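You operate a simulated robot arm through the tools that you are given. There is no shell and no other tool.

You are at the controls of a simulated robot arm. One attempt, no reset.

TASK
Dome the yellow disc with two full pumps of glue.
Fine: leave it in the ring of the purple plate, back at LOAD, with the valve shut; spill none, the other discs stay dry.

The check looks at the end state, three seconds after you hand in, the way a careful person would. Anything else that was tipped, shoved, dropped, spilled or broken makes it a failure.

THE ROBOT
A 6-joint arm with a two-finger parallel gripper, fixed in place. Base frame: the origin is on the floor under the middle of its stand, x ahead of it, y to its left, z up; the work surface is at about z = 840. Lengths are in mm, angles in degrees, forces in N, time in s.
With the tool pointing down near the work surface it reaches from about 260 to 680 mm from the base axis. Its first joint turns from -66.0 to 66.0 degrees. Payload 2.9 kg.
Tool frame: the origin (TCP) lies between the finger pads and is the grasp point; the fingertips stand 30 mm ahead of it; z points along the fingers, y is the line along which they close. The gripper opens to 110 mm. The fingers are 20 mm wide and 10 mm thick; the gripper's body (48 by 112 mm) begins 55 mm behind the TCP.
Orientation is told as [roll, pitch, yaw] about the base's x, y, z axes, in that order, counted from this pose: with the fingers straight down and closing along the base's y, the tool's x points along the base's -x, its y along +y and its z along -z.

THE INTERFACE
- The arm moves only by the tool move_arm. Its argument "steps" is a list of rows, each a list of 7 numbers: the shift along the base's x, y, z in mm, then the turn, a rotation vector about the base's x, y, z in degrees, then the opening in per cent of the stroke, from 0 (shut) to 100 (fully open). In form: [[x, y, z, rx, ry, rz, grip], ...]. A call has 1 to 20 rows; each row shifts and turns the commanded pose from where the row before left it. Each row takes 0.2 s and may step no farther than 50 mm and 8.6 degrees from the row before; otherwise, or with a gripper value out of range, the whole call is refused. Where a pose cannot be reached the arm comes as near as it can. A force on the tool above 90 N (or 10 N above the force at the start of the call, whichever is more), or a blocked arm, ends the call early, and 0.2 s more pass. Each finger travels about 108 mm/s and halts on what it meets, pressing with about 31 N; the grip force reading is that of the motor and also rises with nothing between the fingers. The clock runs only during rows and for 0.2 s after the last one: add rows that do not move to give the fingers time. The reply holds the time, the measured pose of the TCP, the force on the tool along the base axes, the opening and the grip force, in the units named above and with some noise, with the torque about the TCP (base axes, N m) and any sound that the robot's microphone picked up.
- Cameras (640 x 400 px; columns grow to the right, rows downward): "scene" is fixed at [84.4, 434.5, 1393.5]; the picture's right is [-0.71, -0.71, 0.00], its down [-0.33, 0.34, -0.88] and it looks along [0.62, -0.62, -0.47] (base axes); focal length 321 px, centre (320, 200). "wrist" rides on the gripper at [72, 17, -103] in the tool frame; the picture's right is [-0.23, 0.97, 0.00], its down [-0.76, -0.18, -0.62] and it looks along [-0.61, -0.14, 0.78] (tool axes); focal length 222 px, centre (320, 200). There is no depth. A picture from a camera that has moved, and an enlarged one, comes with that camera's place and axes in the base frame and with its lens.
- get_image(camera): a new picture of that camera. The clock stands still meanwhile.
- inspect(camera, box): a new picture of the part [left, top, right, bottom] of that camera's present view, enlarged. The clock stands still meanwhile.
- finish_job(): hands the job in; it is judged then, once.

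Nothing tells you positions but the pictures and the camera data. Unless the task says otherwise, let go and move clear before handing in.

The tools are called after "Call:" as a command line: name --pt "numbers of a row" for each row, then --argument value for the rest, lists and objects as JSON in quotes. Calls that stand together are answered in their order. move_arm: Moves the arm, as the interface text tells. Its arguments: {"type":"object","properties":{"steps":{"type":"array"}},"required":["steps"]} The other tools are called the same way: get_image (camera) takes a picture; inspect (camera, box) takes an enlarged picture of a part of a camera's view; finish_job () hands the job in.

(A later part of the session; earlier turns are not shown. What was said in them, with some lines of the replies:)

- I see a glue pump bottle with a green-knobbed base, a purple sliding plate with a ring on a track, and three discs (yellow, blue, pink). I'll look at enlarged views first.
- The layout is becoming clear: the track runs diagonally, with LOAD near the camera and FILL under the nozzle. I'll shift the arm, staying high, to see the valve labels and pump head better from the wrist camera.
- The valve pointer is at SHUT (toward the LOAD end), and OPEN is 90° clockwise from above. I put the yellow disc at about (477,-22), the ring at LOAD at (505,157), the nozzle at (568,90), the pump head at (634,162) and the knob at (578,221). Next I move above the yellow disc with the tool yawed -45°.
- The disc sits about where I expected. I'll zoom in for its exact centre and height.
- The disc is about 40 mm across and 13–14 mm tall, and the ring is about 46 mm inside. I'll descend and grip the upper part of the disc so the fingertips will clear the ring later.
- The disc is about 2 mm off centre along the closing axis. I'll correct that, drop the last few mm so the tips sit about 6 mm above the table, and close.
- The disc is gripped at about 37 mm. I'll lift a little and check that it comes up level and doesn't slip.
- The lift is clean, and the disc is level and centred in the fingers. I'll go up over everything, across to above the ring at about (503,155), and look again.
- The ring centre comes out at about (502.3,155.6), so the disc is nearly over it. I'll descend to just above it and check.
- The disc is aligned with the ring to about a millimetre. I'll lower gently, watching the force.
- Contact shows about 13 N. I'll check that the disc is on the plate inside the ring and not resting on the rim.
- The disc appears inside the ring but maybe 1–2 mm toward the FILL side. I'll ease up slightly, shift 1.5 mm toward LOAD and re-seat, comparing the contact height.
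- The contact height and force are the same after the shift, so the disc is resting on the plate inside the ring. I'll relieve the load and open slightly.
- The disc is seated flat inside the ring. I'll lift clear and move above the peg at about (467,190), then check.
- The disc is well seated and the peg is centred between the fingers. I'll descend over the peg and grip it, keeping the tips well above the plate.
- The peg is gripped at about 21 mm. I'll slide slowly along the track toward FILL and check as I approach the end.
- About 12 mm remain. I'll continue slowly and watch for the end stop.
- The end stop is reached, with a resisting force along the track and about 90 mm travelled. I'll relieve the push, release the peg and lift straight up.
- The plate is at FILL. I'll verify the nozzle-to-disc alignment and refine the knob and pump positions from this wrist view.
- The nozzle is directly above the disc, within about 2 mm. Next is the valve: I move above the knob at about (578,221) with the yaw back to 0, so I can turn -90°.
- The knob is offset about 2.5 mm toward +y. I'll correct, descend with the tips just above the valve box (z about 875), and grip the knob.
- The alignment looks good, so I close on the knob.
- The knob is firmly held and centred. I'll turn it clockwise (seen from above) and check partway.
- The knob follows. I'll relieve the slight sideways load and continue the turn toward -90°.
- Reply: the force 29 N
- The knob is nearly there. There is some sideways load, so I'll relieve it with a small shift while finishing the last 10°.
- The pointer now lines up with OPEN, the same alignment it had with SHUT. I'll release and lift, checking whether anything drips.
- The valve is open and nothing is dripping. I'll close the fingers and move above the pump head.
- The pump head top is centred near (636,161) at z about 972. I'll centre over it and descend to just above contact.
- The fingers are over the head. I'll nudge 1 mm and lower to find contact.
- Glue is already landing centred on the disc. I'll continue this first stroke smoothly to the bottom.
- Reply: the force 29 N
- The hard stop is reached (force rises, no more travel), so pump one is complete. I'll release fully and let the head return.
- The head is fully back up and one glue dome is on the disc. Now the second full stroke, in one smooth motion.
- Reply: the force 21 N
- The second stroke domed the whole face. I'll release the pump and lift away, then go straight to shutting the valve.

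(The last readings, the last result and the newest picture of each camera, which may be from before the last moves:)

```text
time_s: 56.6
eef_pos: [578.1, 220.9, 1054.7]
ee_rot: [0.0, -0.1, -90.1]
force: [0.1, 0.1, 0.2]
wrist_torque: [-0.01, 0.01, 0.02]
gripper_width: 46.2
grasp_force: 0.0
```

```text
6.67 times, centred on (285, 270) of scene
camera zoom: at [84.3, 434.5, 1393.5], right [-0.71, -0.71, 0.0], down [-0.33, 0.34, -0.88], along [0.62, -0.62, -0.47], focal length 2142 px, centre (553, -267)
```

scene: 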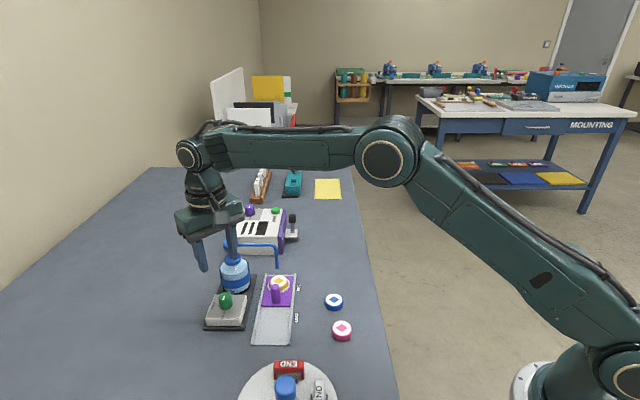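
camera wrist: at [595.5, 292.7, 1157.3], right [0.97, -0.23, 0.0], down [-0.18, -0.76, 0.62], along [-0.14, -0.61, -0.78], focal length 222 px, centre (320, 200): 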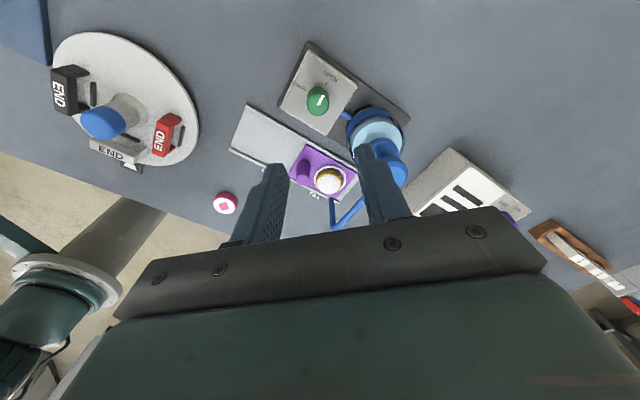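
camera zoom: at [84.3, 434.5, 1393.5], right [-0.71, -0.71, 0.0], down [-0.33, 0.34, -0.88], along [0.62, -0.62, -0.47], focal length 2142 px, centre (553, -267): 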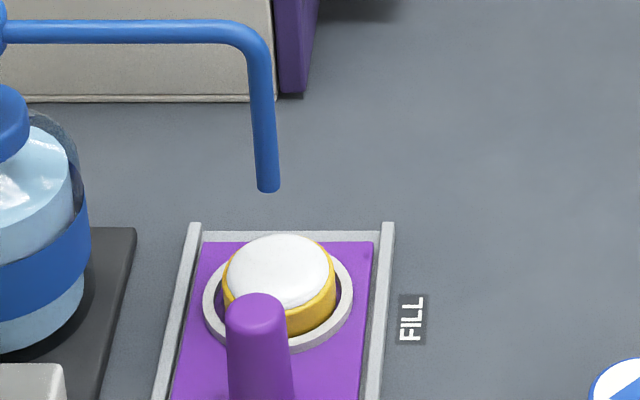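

The dome looks good and there is no drip. I'll descend on the knob again (best estimate (577,222.8)) at yaw -90 and grip.

Call:
move_arm --pt "-1.5 2.1 -30 0 0 0 42" --pt "0 0 -35 0 0 0 42" --pt "0 0 -35 0 0 0 42" --pt "0 0 -25 0 0 0 42" --pt "0 0 -15 0 0 0 42" --pt "0 0 -6 0 0 0 42" --pt "0 0 0 0 0 0 42" --pt "0 0 0 0 0 0 34" --pt "0 0 0 0 0 0 28" --pt "0 0 0 0 0 0 22" --pt "0 0 0 0 0 0 14" --pt "0 0 0 0 0 0 14"

Call:
inspect --camera "wrist" --box '[240, 100, 400, 220]'

Call:
inspect --camera "scene" --box '[190, 220, 310, 330]'

```text
time_s: 59.2
eef_pos: [577.8, 223.6, 908.6]
ee_rot: [-0.1, 0.0, -90.0]
force: [-1.0, -0.5, -0.8]
wrist_torque: [0.01, 0.02, -0.03]
gripper_width: 26.4
grasp_force: 45.0
```

```text
3.33 times, centred on (320, 160) of wrist
camera zoom: at [593.6, 295.0, 1011.0], right [0.97, -0.23, 0.0], down [-0.18, -0.76, 0.62], along [-0.14, -0.61, -0.78], focal length 740 px, centre (320, 333)
```

zoom: 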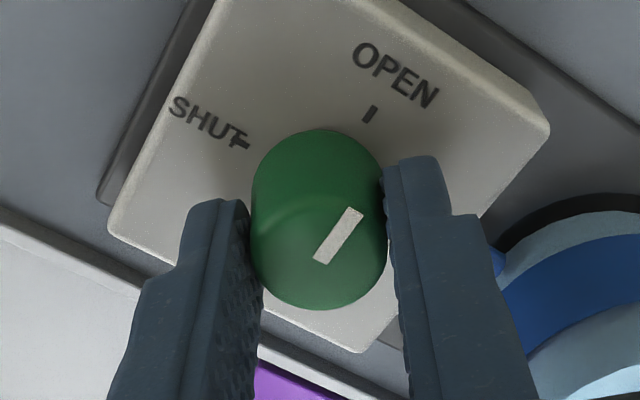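

```text
3.64 times, centred on (250, 275) of scene
camera zoom: at [84.4, 434.5, 1393.5], right [-0.71, -0.71, 0.0], down [-0.33, 0.34, -0.88], along [0.62, -0.62, -0.47], focal length 1169 px, centre (574, -73)
```

zoom: 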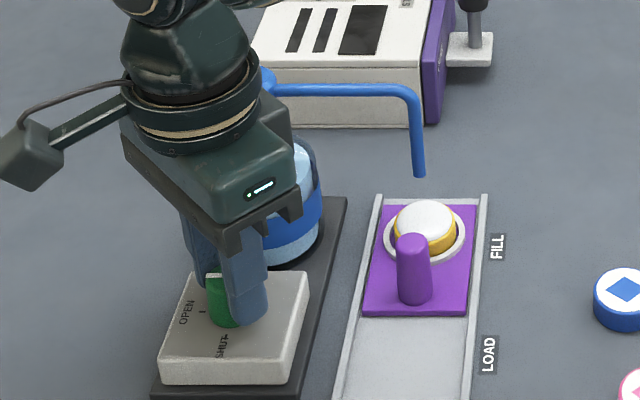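

The knob is held with almost no side load. I'll turn it counter-clockwise, back toward SHUT.

Call:
move_arm --pt "0 0 0 0 0 5 14" --pt "0 0 0 0 0 7.5 14" --pt "0 0 0 0 0 7.5 14" --pt "0 0 0 0 0 7.5 14" --pt "0 0 0 0 0 7.5 14" --pt "0 0 0 0 0 7.5 14" --pt "0 0 0 0 0 0 14"

```text
time_s: 60.8
eef_pos: [577.4, 222.4, 908.7]
ee_rot: [0.1, 0.0, -47.4]
force: [3.7, 4.8, -0.7]
wrist_torque: [0.4, 0.05, 0.01]
gripper_width: 26.8
grasp_force: 45.2
```

Call:
move_arm --pt "0.3 0.3 0 0 0 7.5 14" --pt "0 0 0 0 0 7.5 14" --pt "0 0 0 0 0 7.5 14" --pt "0 0 0 0 0 7.5 14" --pt "0 0 0 0 0 7.5 14" --pt "0 0 0 0 0 5 14" --pt "0 0 0 0 0 3 14" --pt "0 0 0 0 0 2 14" --pt "0 0 0 0 0 0 14"

Call:
inspect --camera "wrist" --box '[240, 100, 400, 220]'

Call:
inspect --camera "scene" --box '[190, 220, 310, 330]'

```text
time_s: 62.8
eef_pos: [578.0, 222.8, 908.8]
ee_rot: [0.0, 0.0, 0.1]
force: [5.7, 12.7, -0.5]
wrist_torque: [0.37, -0.45, -0.21]
gripper_width: 26.3
grasp_force: 44.9
```

```text
3.33 times, centred on (320, 160) of wrist
camera zoom: at [505.0, 240.3, 1011.0], right [0.23, 0.97, 0.0], down [0.76, -0.18, 0.62], along [0.61, -0.14, -0.78], focal length 740 px, centre (320, 333)
```

zoom: 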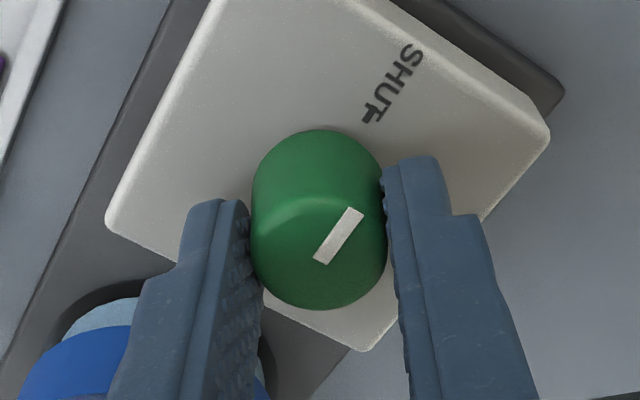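

```text
3.64 times, centred on (250, 275) of scene
camera zoom: at [84.5, 434.8, 1393.4], right [-0.71, -0.71, 0.0], down [-0.33, 0.34, -0.88], along [0.62, -0.62, -0.47], focal length 1169 px, centre (574, -73)
```

zoom: 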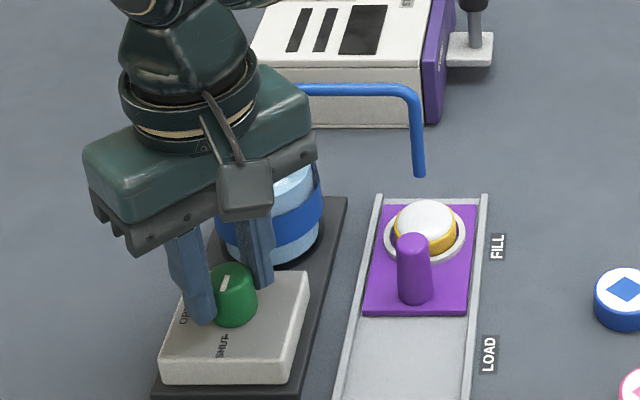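

The pointer is back at SHUT and against its stop. I'll relieve, release and lift.

Call:
move_arm --pt "0.3 0.6 0 0 0 0 14" --pt "0 0 0 0 0 0 24" --pt "0 0 0 0 0 0 34" --pt "0 0 0 0 0 0 42" --pt "0 0 8 0 0 0 42" --pt "0 0 20 0 0 0 42" --pt "0 0 35 0 0 0 42" --pt "0 0 45 0 0 0 42" --pt "0 0 30 0 0 0 42" --pt "0 0 0 0 0 0 42"

Call:
inspect --camera "wrist" --box '[240, 60, 400, 180]'

Call:
inspect --camera "scene" --box '[200, 260, 270, 330]'

Call:
inspect --camera "scene" --box '[250, 240, 320, 310]'

```text
time_s: 65.0
eef_pos: [577.2, 223.7, 1047.1]
ee_rot: [-0.1, 0.0, -0.1]
force: [0.3, -0.3, 0.5]
wrist_torque: [0.01, -0.01, 0.01]
gripper_width: 46.1
grasp_force: 0.1
```

```text
3.33 times, centred on (320, 120) of wrist
camera zoom: at [505.3, 240.3, 1148.7], right [0.23, 0.97, 0.0], down [0.76, -0.18, 0.62], along [0.61, -0.14, -0.78], focal length 740 px, centre (320, 467)
```

zoom: 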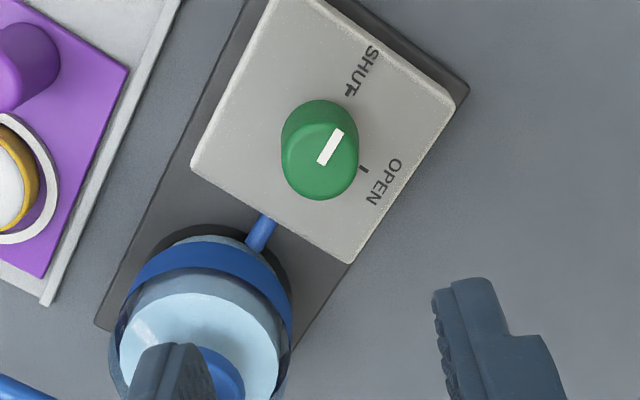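

```text
5.71 times, centred on (235, 295) of scene
camera zoom: at [84.4, 434.5, 1393.5], right [-0.71, -0.71, 0.0], down [-0.33, 0.34, -0.88], along [0.62, -0.62, -0.47], focal length 1836 px, centre (806, -343)
```

zoom: 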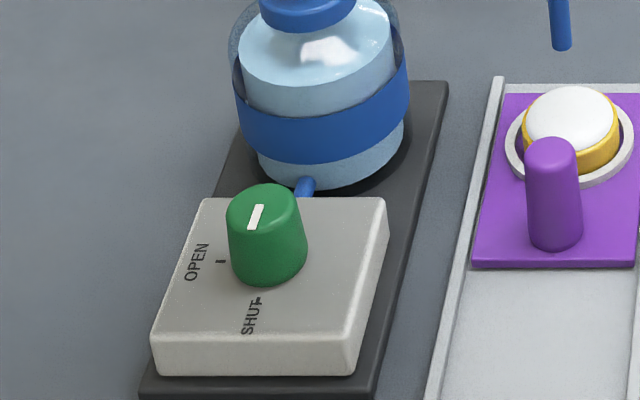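

```text
5.71 times, centred on (285, 275) of scene
camera zoom: at [84.4, 434.5, 1393.5], right [-0.71, -0.71, 0.0], down [-0.33, 0.34, -0.88], along [0.62, -0.62, -0.47], focal length 1836 px, centre (520, -229)
```

zoom: 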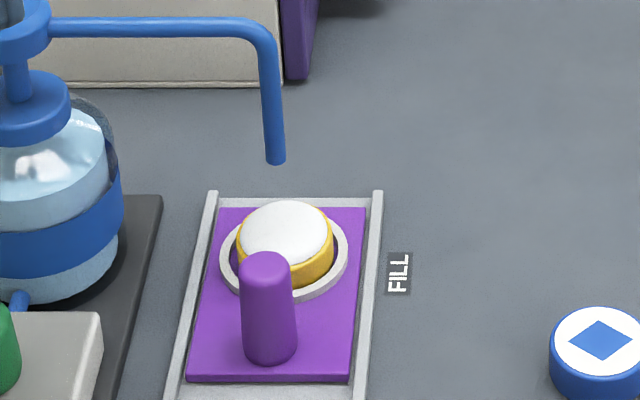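

The valve is shut as it was originally, and the dome is intact. Next I move above the peg at FILL (about (530.5,127)) with yaw -45.

Call:
move_arm --pt "-7.8 -16.1 0 0 0 -7.5 44" --pt "-7.8 -16.1 0 0 0 -7.5 44" --pt "-7.8 -16.1 0 0 0 -7.5 44" --pt "-7.8 -16.1 0 0 0 -7.5 44" --pt "-7.8 -16.1 0 0 0 -7.5 44" --pt "-7.8 -16.1 -10 0 0 -7.5 44" --pt "0 0 -30 0 0 0 44" --pt "0 0 -20 0 0 0 44" --pt "0 0 0 0 0 0 44"

Call:
get_image --camera "wrist"

Call:
inspect --camera "wrist" --box '[260, 90, 380, 200]'

Call:
inspect --camera "scene" --box '[210, 200, 330, 320]'

```text
time_s: 67.0
eef_pos: [530.9, 127.3, 986.7]
ee_rot: [0.0, 0.0, -45.0]
force: [0.6, 0.1, -0.4]
wrist_torque: [0.01, 0.02, 0.01]
gripper_width: 48.6
grasp_force: 0.0
```

```text
taken
camera wrist: at [491.6, 190.3, 1088.8], right [0.85, 0.53, 0.0], down [0.41, -0.66, 0.62], along [0.33, -0.53, -0.78], focal length 222 px, centre (320, 200)
```

wrist: 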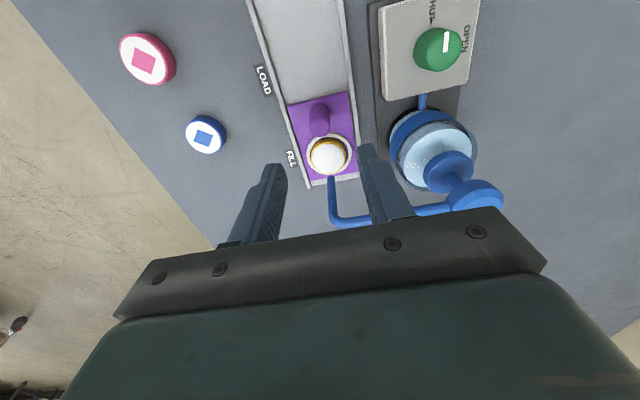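

```text
3.64 times, centred on (320, 145) of wrist
camera zoom: at [491.6, 190.3, 1088.8], right [0.85, 0.53, 0.0], down [0.41, -0.66, 0.62], along [0.33, -0.53, -0.78], focal length 808 px, centre (320, 400)
```

zoom: 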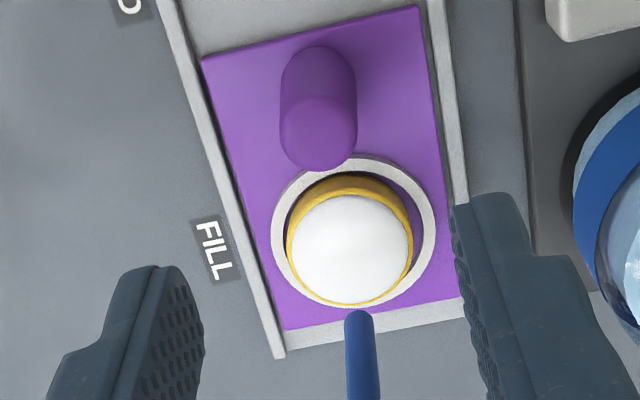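

```text
3.33 times, centred on (270, 260) of scene
camera zoom: at [84.4, 434.5, 1393.5], right [-0.71, -0.71, 0.0], down [-0.33, 0.34, -0.88], along [0.62, -0.62, -0.47], focal length 1071 px, centre (487, 0)
```

zoom: 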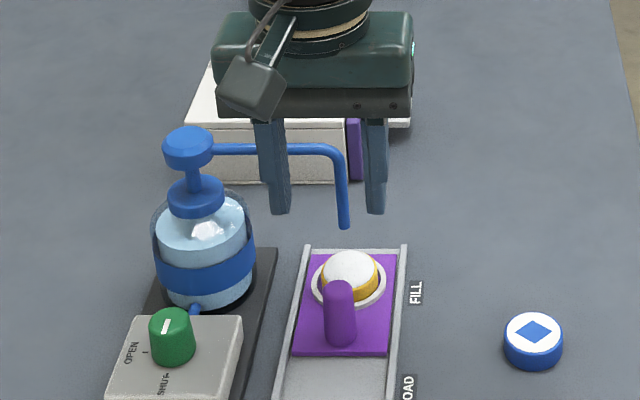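

The peg is centred between the fingers. I descend and grip it as before.

Call:
move_arm --pt "0 0 -30 0 0 0 44" --pt "0 0 -30 0 0 0 44" --pt "0 0 -18 0 0 0 44" --pt "0 0 -10 0 0 0 44" --pt "0 0 -4 0 0 0 44" --pt "0 0 0 0 0 0 44" --pt "0 0 0 0 0 0 36" --pt "0 0 0 0 0 0 28" --pt "0 0 0 0 0 0 22" --pt "0 0 0 0 0 0 14" --pt "0 0 0 0 0 0 14"

Call:
inspect --camera "scene" --box '[210, 220, 330, 320]'

```text
time_s: 69.4
eef_pos: [531.9, 127.5, 895.4]
ee_rot: [-0.1, 0.1, -45.0]
force: [-4.9, -1.1, 1.6]
wrist_torque: [-0.11, 0.06, 0.05]
gripper_width: 20.1
grasp_force: 45.0
```

```text
4.00 times, centred on (270, 270) of scene
camera zoom: at [84.2, 434.5, 1393.5], right [-0.71, -0.71, 0.0], down [-0.33, 0.34, -0.88], along [0.62, -0.62, -0.47], focal length 1286 px, centre (520, -80)
```

zoom: 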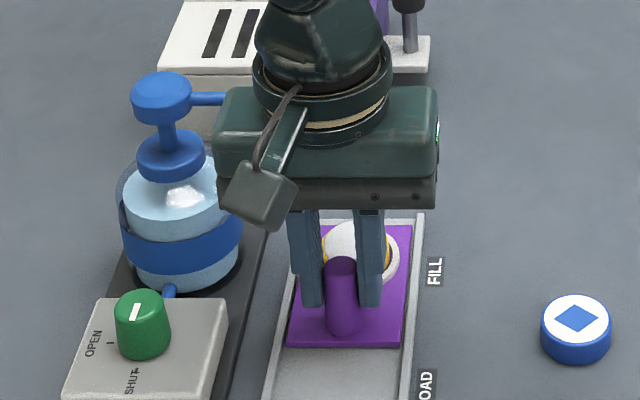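

The peg is gripped. I'll slide back slowly with gentle ramps so the dome isn't disturbed.

Call:
move_arm --pt "-0.4 0.3 0 0 0 0 14" --pt "-0.6 0.6 0 0 0 0 14" --pt "-1 1 0 0 0 0 14" --pt "-1.5 1.5 0 0 0 0 14" --pt "-2 2 0 0 0 0 14" --pt "-2.5 2.5 0 0 0 0 14" --pt "-2.5 2.5 0 0 0 0 14" --pt "-2.5 2.5 0 0 0 0 14" --pt "-2.5 2.5 0 0 0 0 14" --pt "-2.5 2.5 0 0 0 0 14" --pt "-2.5 2.5 0 0 0 0 14" --pt "-2.5 2.5 0 0 0 0 14" --pt "-2.5 2.5 0 0 0 0 14" --pt "-2.5 2.5 0 0 0 0 14" --pt "-2 2 0 0 0 0 14" --pt "-1.5 1.5 0 0 0 0 14" --pt "-1 1 0 0 0 0 14" --pt "-0.6 0.6 0 0 0 0 14" --pt "-0.3 0.3 0 0 0 0 14" --pt "0 0 0 0 0 0 14"

Call:
inspect --camera "scene" --box '[220, 230, 330, 350]'

```text
time_s: 73.6
eef_pos: [497.9, 159.8, 895.2]
ee_rot: [0.0, -0.1, -44.9]
force: [-3.3, -2.8, 9.0]
wrist_torque: [-0.05, 0.14, -0.01]
gripper_width: 20.4
grasp_force: 45.3
```

```text
3.33 times, centred on (275, 290) of scene
camera zoom: at [84.1, 434.4, 1393.6], right [-0.71, -0.71, 0.0], down [-0.33, 0.34, -0.88], along [0.62, -0.62, -0.47], focal length 1071 px, centre (470, -100)
```

zoom: 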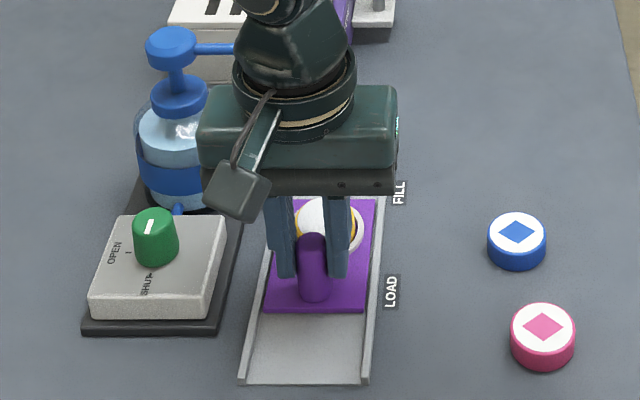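

Call:
move_arm --pt "-0.4 0.2 0 0 0 0 14" --pt "-0.7 0.5 0 0 0 0 14" --pt "-1 1 0 0 0 0 14" --pt "-1.5 1.5 0 0 0 0 14" --pt "-2 2 0 0 0 0 14" --pt "-2.5 2.5 0 0 0 0 14" --pt "-2.5 2.5 0 0 0 0 14" --pt "-2.5 2.5 0 0 0 0 14" --pt "-2.5 2.5 0 0 0 0 14" --pt "-2.5 2.5 0 0 0 0 14" --pt "-2.5 2.5 0 0 0 0 14" --pt "-2 2 0 0 0 0 14" --pt "-2 2 0 0 0 0 14" --pt "-1.5 1.5 0 0 0 0 14" --pt "-1 1 0 0 0 0 14" --pt "-0.6 0.6 0 0 0 0 14" --pt "-0.3 0.3 0 0 0 0 14" --pt "0 0 0 0 0 0 14"

Call:
inspect --camera "scene" --box '[220, 230, 330, 350]'

Call:
get_image --camera "wrist"

```text
time_s: 77.4
eef_pos: [471.1, 188.2, 895.6]
ee_rot: [0.0, 0.1, -45.1]
force: [1.4, 0.8, 7.3]
wrist_torque: [-0.2, -0.26, -0.07]
gripper_width: 20.5
grasp_force: 45.0
```

```text
3.33 times, centred on (275, 290) of scene
camera zoom: at [84.3, 434.5, 1393.5], right [-0.71, -0.71, 0.0], down [-0.33, 0.34, -0.88], along [0.62, -0.62, -0.47], focal length 1071 px, centre (470, -100)
```

zoom: 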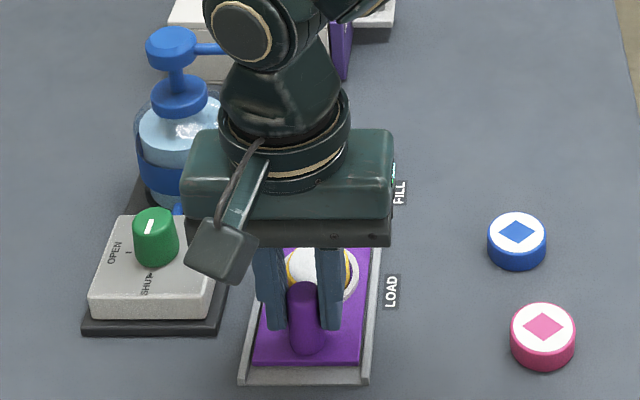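

```text
taken
camera wrist: at [430.3, 250.9, 997.1], right [0.85, 0.53, 0.0], down [0.41, -0.66, 0.62], along [0.33, -0.53, -0.78], focal length 222 px, centre (320, 200)
```

wrist: 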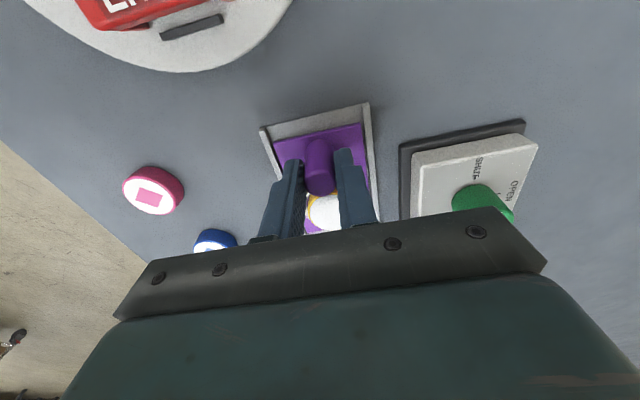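

About 4 mm remain to the original LOAD position. I'll continue in small steps, watching for the stop.

Call:
move_arm --pt "-0.5 0.5 0 0 0 0 14" --pt "-0.8 0.8 0 0 0 0 14" --pt "-0.8 0.8 0 0 0 0 14" --pt "-0.4 0.4 0 0 0 0 14" --pt "0 0 0 0 0 0 14"

Call:
inspect --camera "scene" --box '[240, 290, 310, 350]'

```text
time_s: 78.6
eef_pos: [467.9, 189.8, 895.4]
ee_rot: [0.0, 0.0, -44.9]
force: [1.6, 2.9, 10.8]
wrist_torque: [0.25, 0.01, 0.03]
gripper_width: 20.7
grasp_force: 45.1
```

```text
6.67 times, centred on (275, 320) of scene
camera zoom: at [84.3, 434.5, 1393.5], right [-0.71, -0.71, 0.0], down [-0.33, 0.34, -0.88], along [0.62, -0.62, -0.47], focal length 2142 px, centre (620, -600)
```

zoom: 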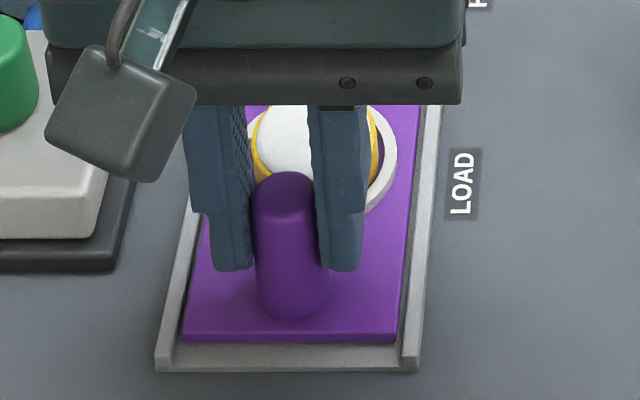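

This is nearly identical to the starting picture. A little further to find the stop:

Call:
move_arm --pt "-0.5 0.5 0 0 0 0 14" --pt "-0.5 0.5 0 0 0 0 14" --pt "0 0 0 0 0 0 14"

Call:
inspect --camera "scene" --box '[240, 290, 310, 350]'

```text
time_s: 79.4
eef_pos: [467.1, 190.2, 894.0]
ee_rot: [0.1, -0.1, -45.1]
force: [10.6, -1.6, 8.3]
wrist_torque: [0.36, 0.07, 0.04]
gripper_width: 20.3
grasp_force: 45.0
```

```text
6.67 times, centred on (275, 320) of scene
camera zoom: at [84.5, 434.4, 1393.5], right [-0.71, -0.71, 0.0], down [-0.33, 0.34, -0.88], along [0.62, -0.62, -0.47], focal length 2142 px, centre (620, -600)
```

zoom: 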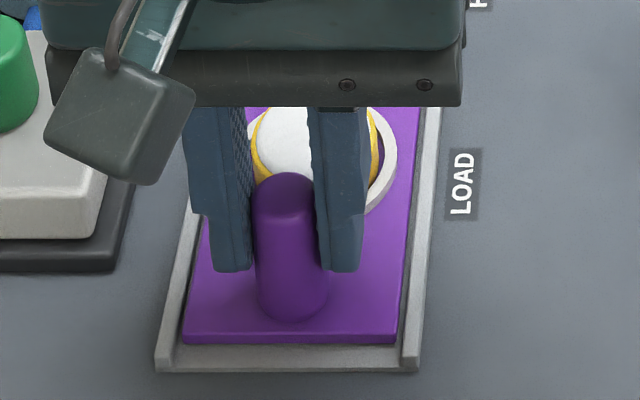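

The stop is reached and the plate matches its original LOAD position. I'll open and lift straight up, then clear away.

Call:
move_arm --pt "0 0 0 0 0 0 18" --pt "0 0 0 0 0 0 24" --pt "0 0 0 0 0 0 32" --pt "0 0 0 0 0 0 42" --pt "0 0 0 0 0 0 42" --pt "0 0 5 0 0 0 42" --pt "0 0 15 0 0 0 42" --pt "0 0 30 0 0 0 42" --pt "0 0 40 0 0 0 42" --pt "0 0 40 0 0 0 42" --pt "-20 -20 30 0 0 0 42" --pt "-30 -20 20 0 0 0 42" --pt "-20 -30 10 0 0 0 42" --pt "0 0 0 0 0 0 42"

Call:
get_image --camera "scene"

Call:
inspect --camera "scene" --box '[200, 220, 350, 350]'

Call:
inspect --camera "scene" --box '[240, 290, 310, 350]'

Call:
get_image --camera "wrist"

```text
time_s: 82.4
eef_pos: [396.1, 122.0, 1085.2]
ee_rot: [0.0, 0.1, -45.0]
force: [0.5, -0.6, 0.7]
wrist_torque: [0.0, -0.02, 0.04]
gripper_width: 46.2
grasp_force: 0.0
```

```text
taken
```

scene: 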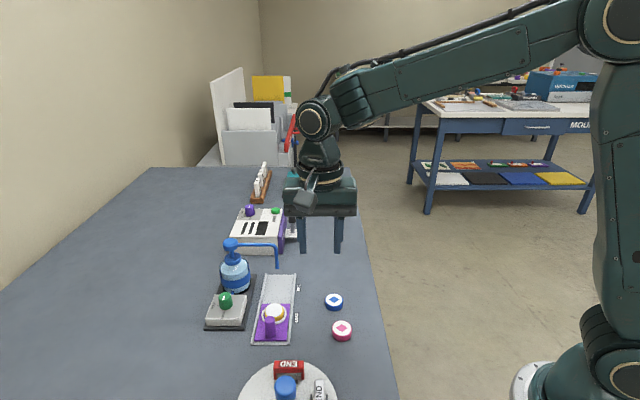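

```text
3.08 times, centred on (275, 285) of scene
camera zoom: at [84.3, 434.5, 1393.5], right [-0.71, -0.71, 0.0], down [-0.33, 0.34, -0.88], along [0.62, -0.62, -0.47], focal length 989 px, centre (458, -62)
```

zoom: 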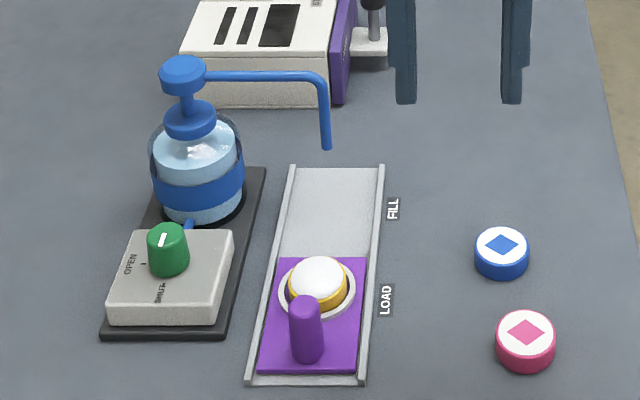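

```text
6.67 times, centred on (275, 320) of scene
camera zoom: at [84.3, 434.5, 1393.5], right [-0.71, -0.71, 0.0], down [-0.33, 0.34, -0.88], along [0.62, -0.62, -0.47], focal length 2142 px, centre (620, -600)
```

zoom: 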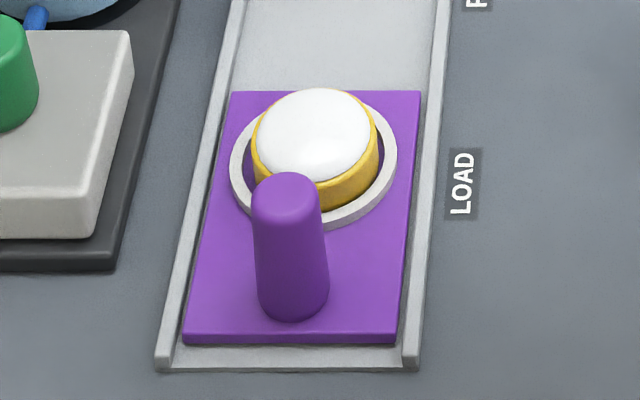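

```text
taken
camera wrist: at [356.9, 184.4, 1186.5], right [0.85, 0.53, 0.0], down [0.41, -0.66, 0.62], along [0.33, -0.53, -0.78], focal length 222 px, centre (320, 200)
```

wrist: 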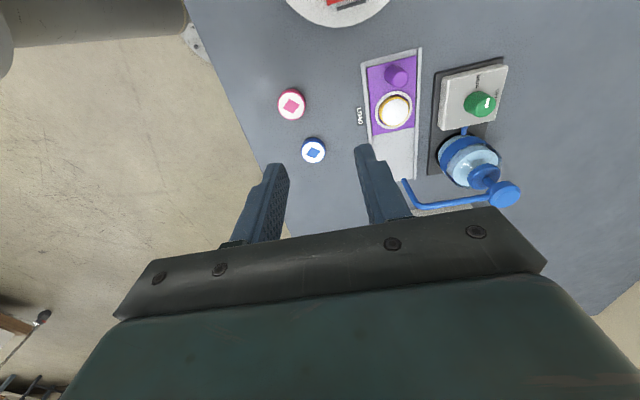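

The plate is back exactly at LOAD with the dome intact. One last check for drips and the state of the valve and discs.

Call:
inspect --camera "wrist" --box '[340, 40, 460, 190]'

Call:
inspect --camera "wrist" --box '[430, 50, 530, 215]'

Call:
inspect --camera "scene" --box '[250, 250, 360, 345]'

```text
2.67 times, centred on (400, 115) of wrist
camera zoom: at [356.9, 184.4, 1186.5], right [0.85, 0.53, 0.0], down [0.41, -0.66, 0.62], along [0.33, -0.53, -0.78], focal length 592 px, centre (107, 427)
```

zoom: 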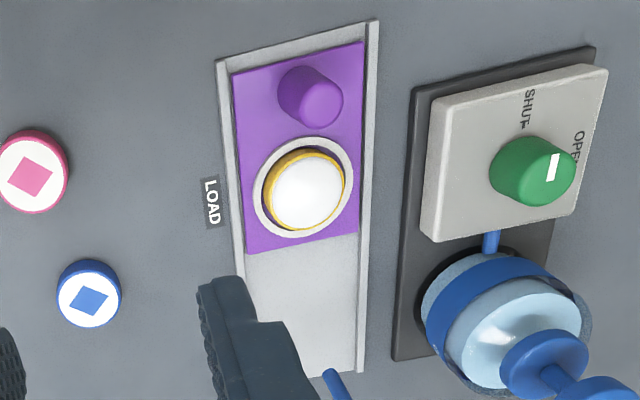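

```text
2.42 times, centred on (480, 132) of wrist
camera zoom: at [356.9, 184.4, 1186.5], right [0.85, 0.53, 0.0], down [0.41, -0.66, 0.62], along [0.33, -0.53, -0.78], focal length 538 px, centre (-68, 364)
```

zoom: 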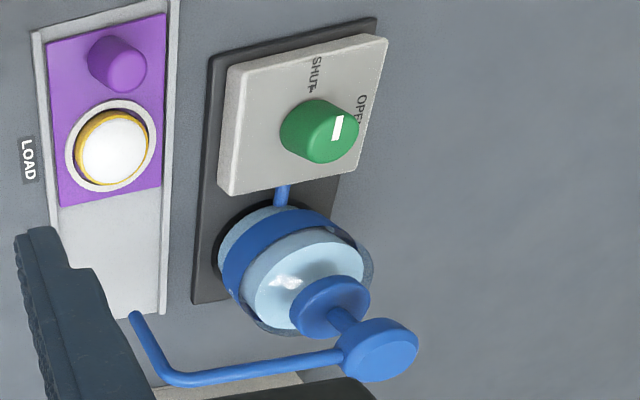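

```text
4.21 times, centred on (305, 298) of scene
camera zoom: at [84.3, 434.5, 1393.5], right [-0.71, -0.71, 0.0], down [-0.33, 0.34, -0.88], along [0.62, -0.62, -0.47], focal length 1353 px, centre (383, -210)
```

zoom: 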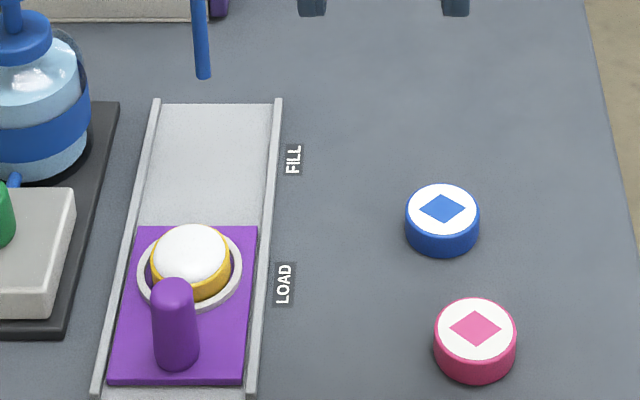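

Everything checks out: the yellow disc is fully domed in the ring, the plate is at LOAD, and the valve points to SHUT. The track shows no spill, the blue and pink discs are dry and in place, and the arm is clear, so I'm handing in.

Call:
finish_job

```text
The job is handed in.
```

The yellow disc is domed with two full pumps of glue and sits in the ring of the purple plate. I've handed the job in; the result hasn't come back.

- **Pumps:** both strokes went down to the hard stop. I saw the head come fully back up after the first, and it was back up in the later pictures after the second. The glue covers the disc's whole white face.
- **Plate:** it is back at LOAD against its stop, in the same place as at the start.
- **Valve:** the pointer is at SHUT, as it was originally.
- **Spills:** I saw no glue on the plate, track or table in the last pictures. The blue and pink discs are dry and where they started.

The arm has let go and is clear of everything.
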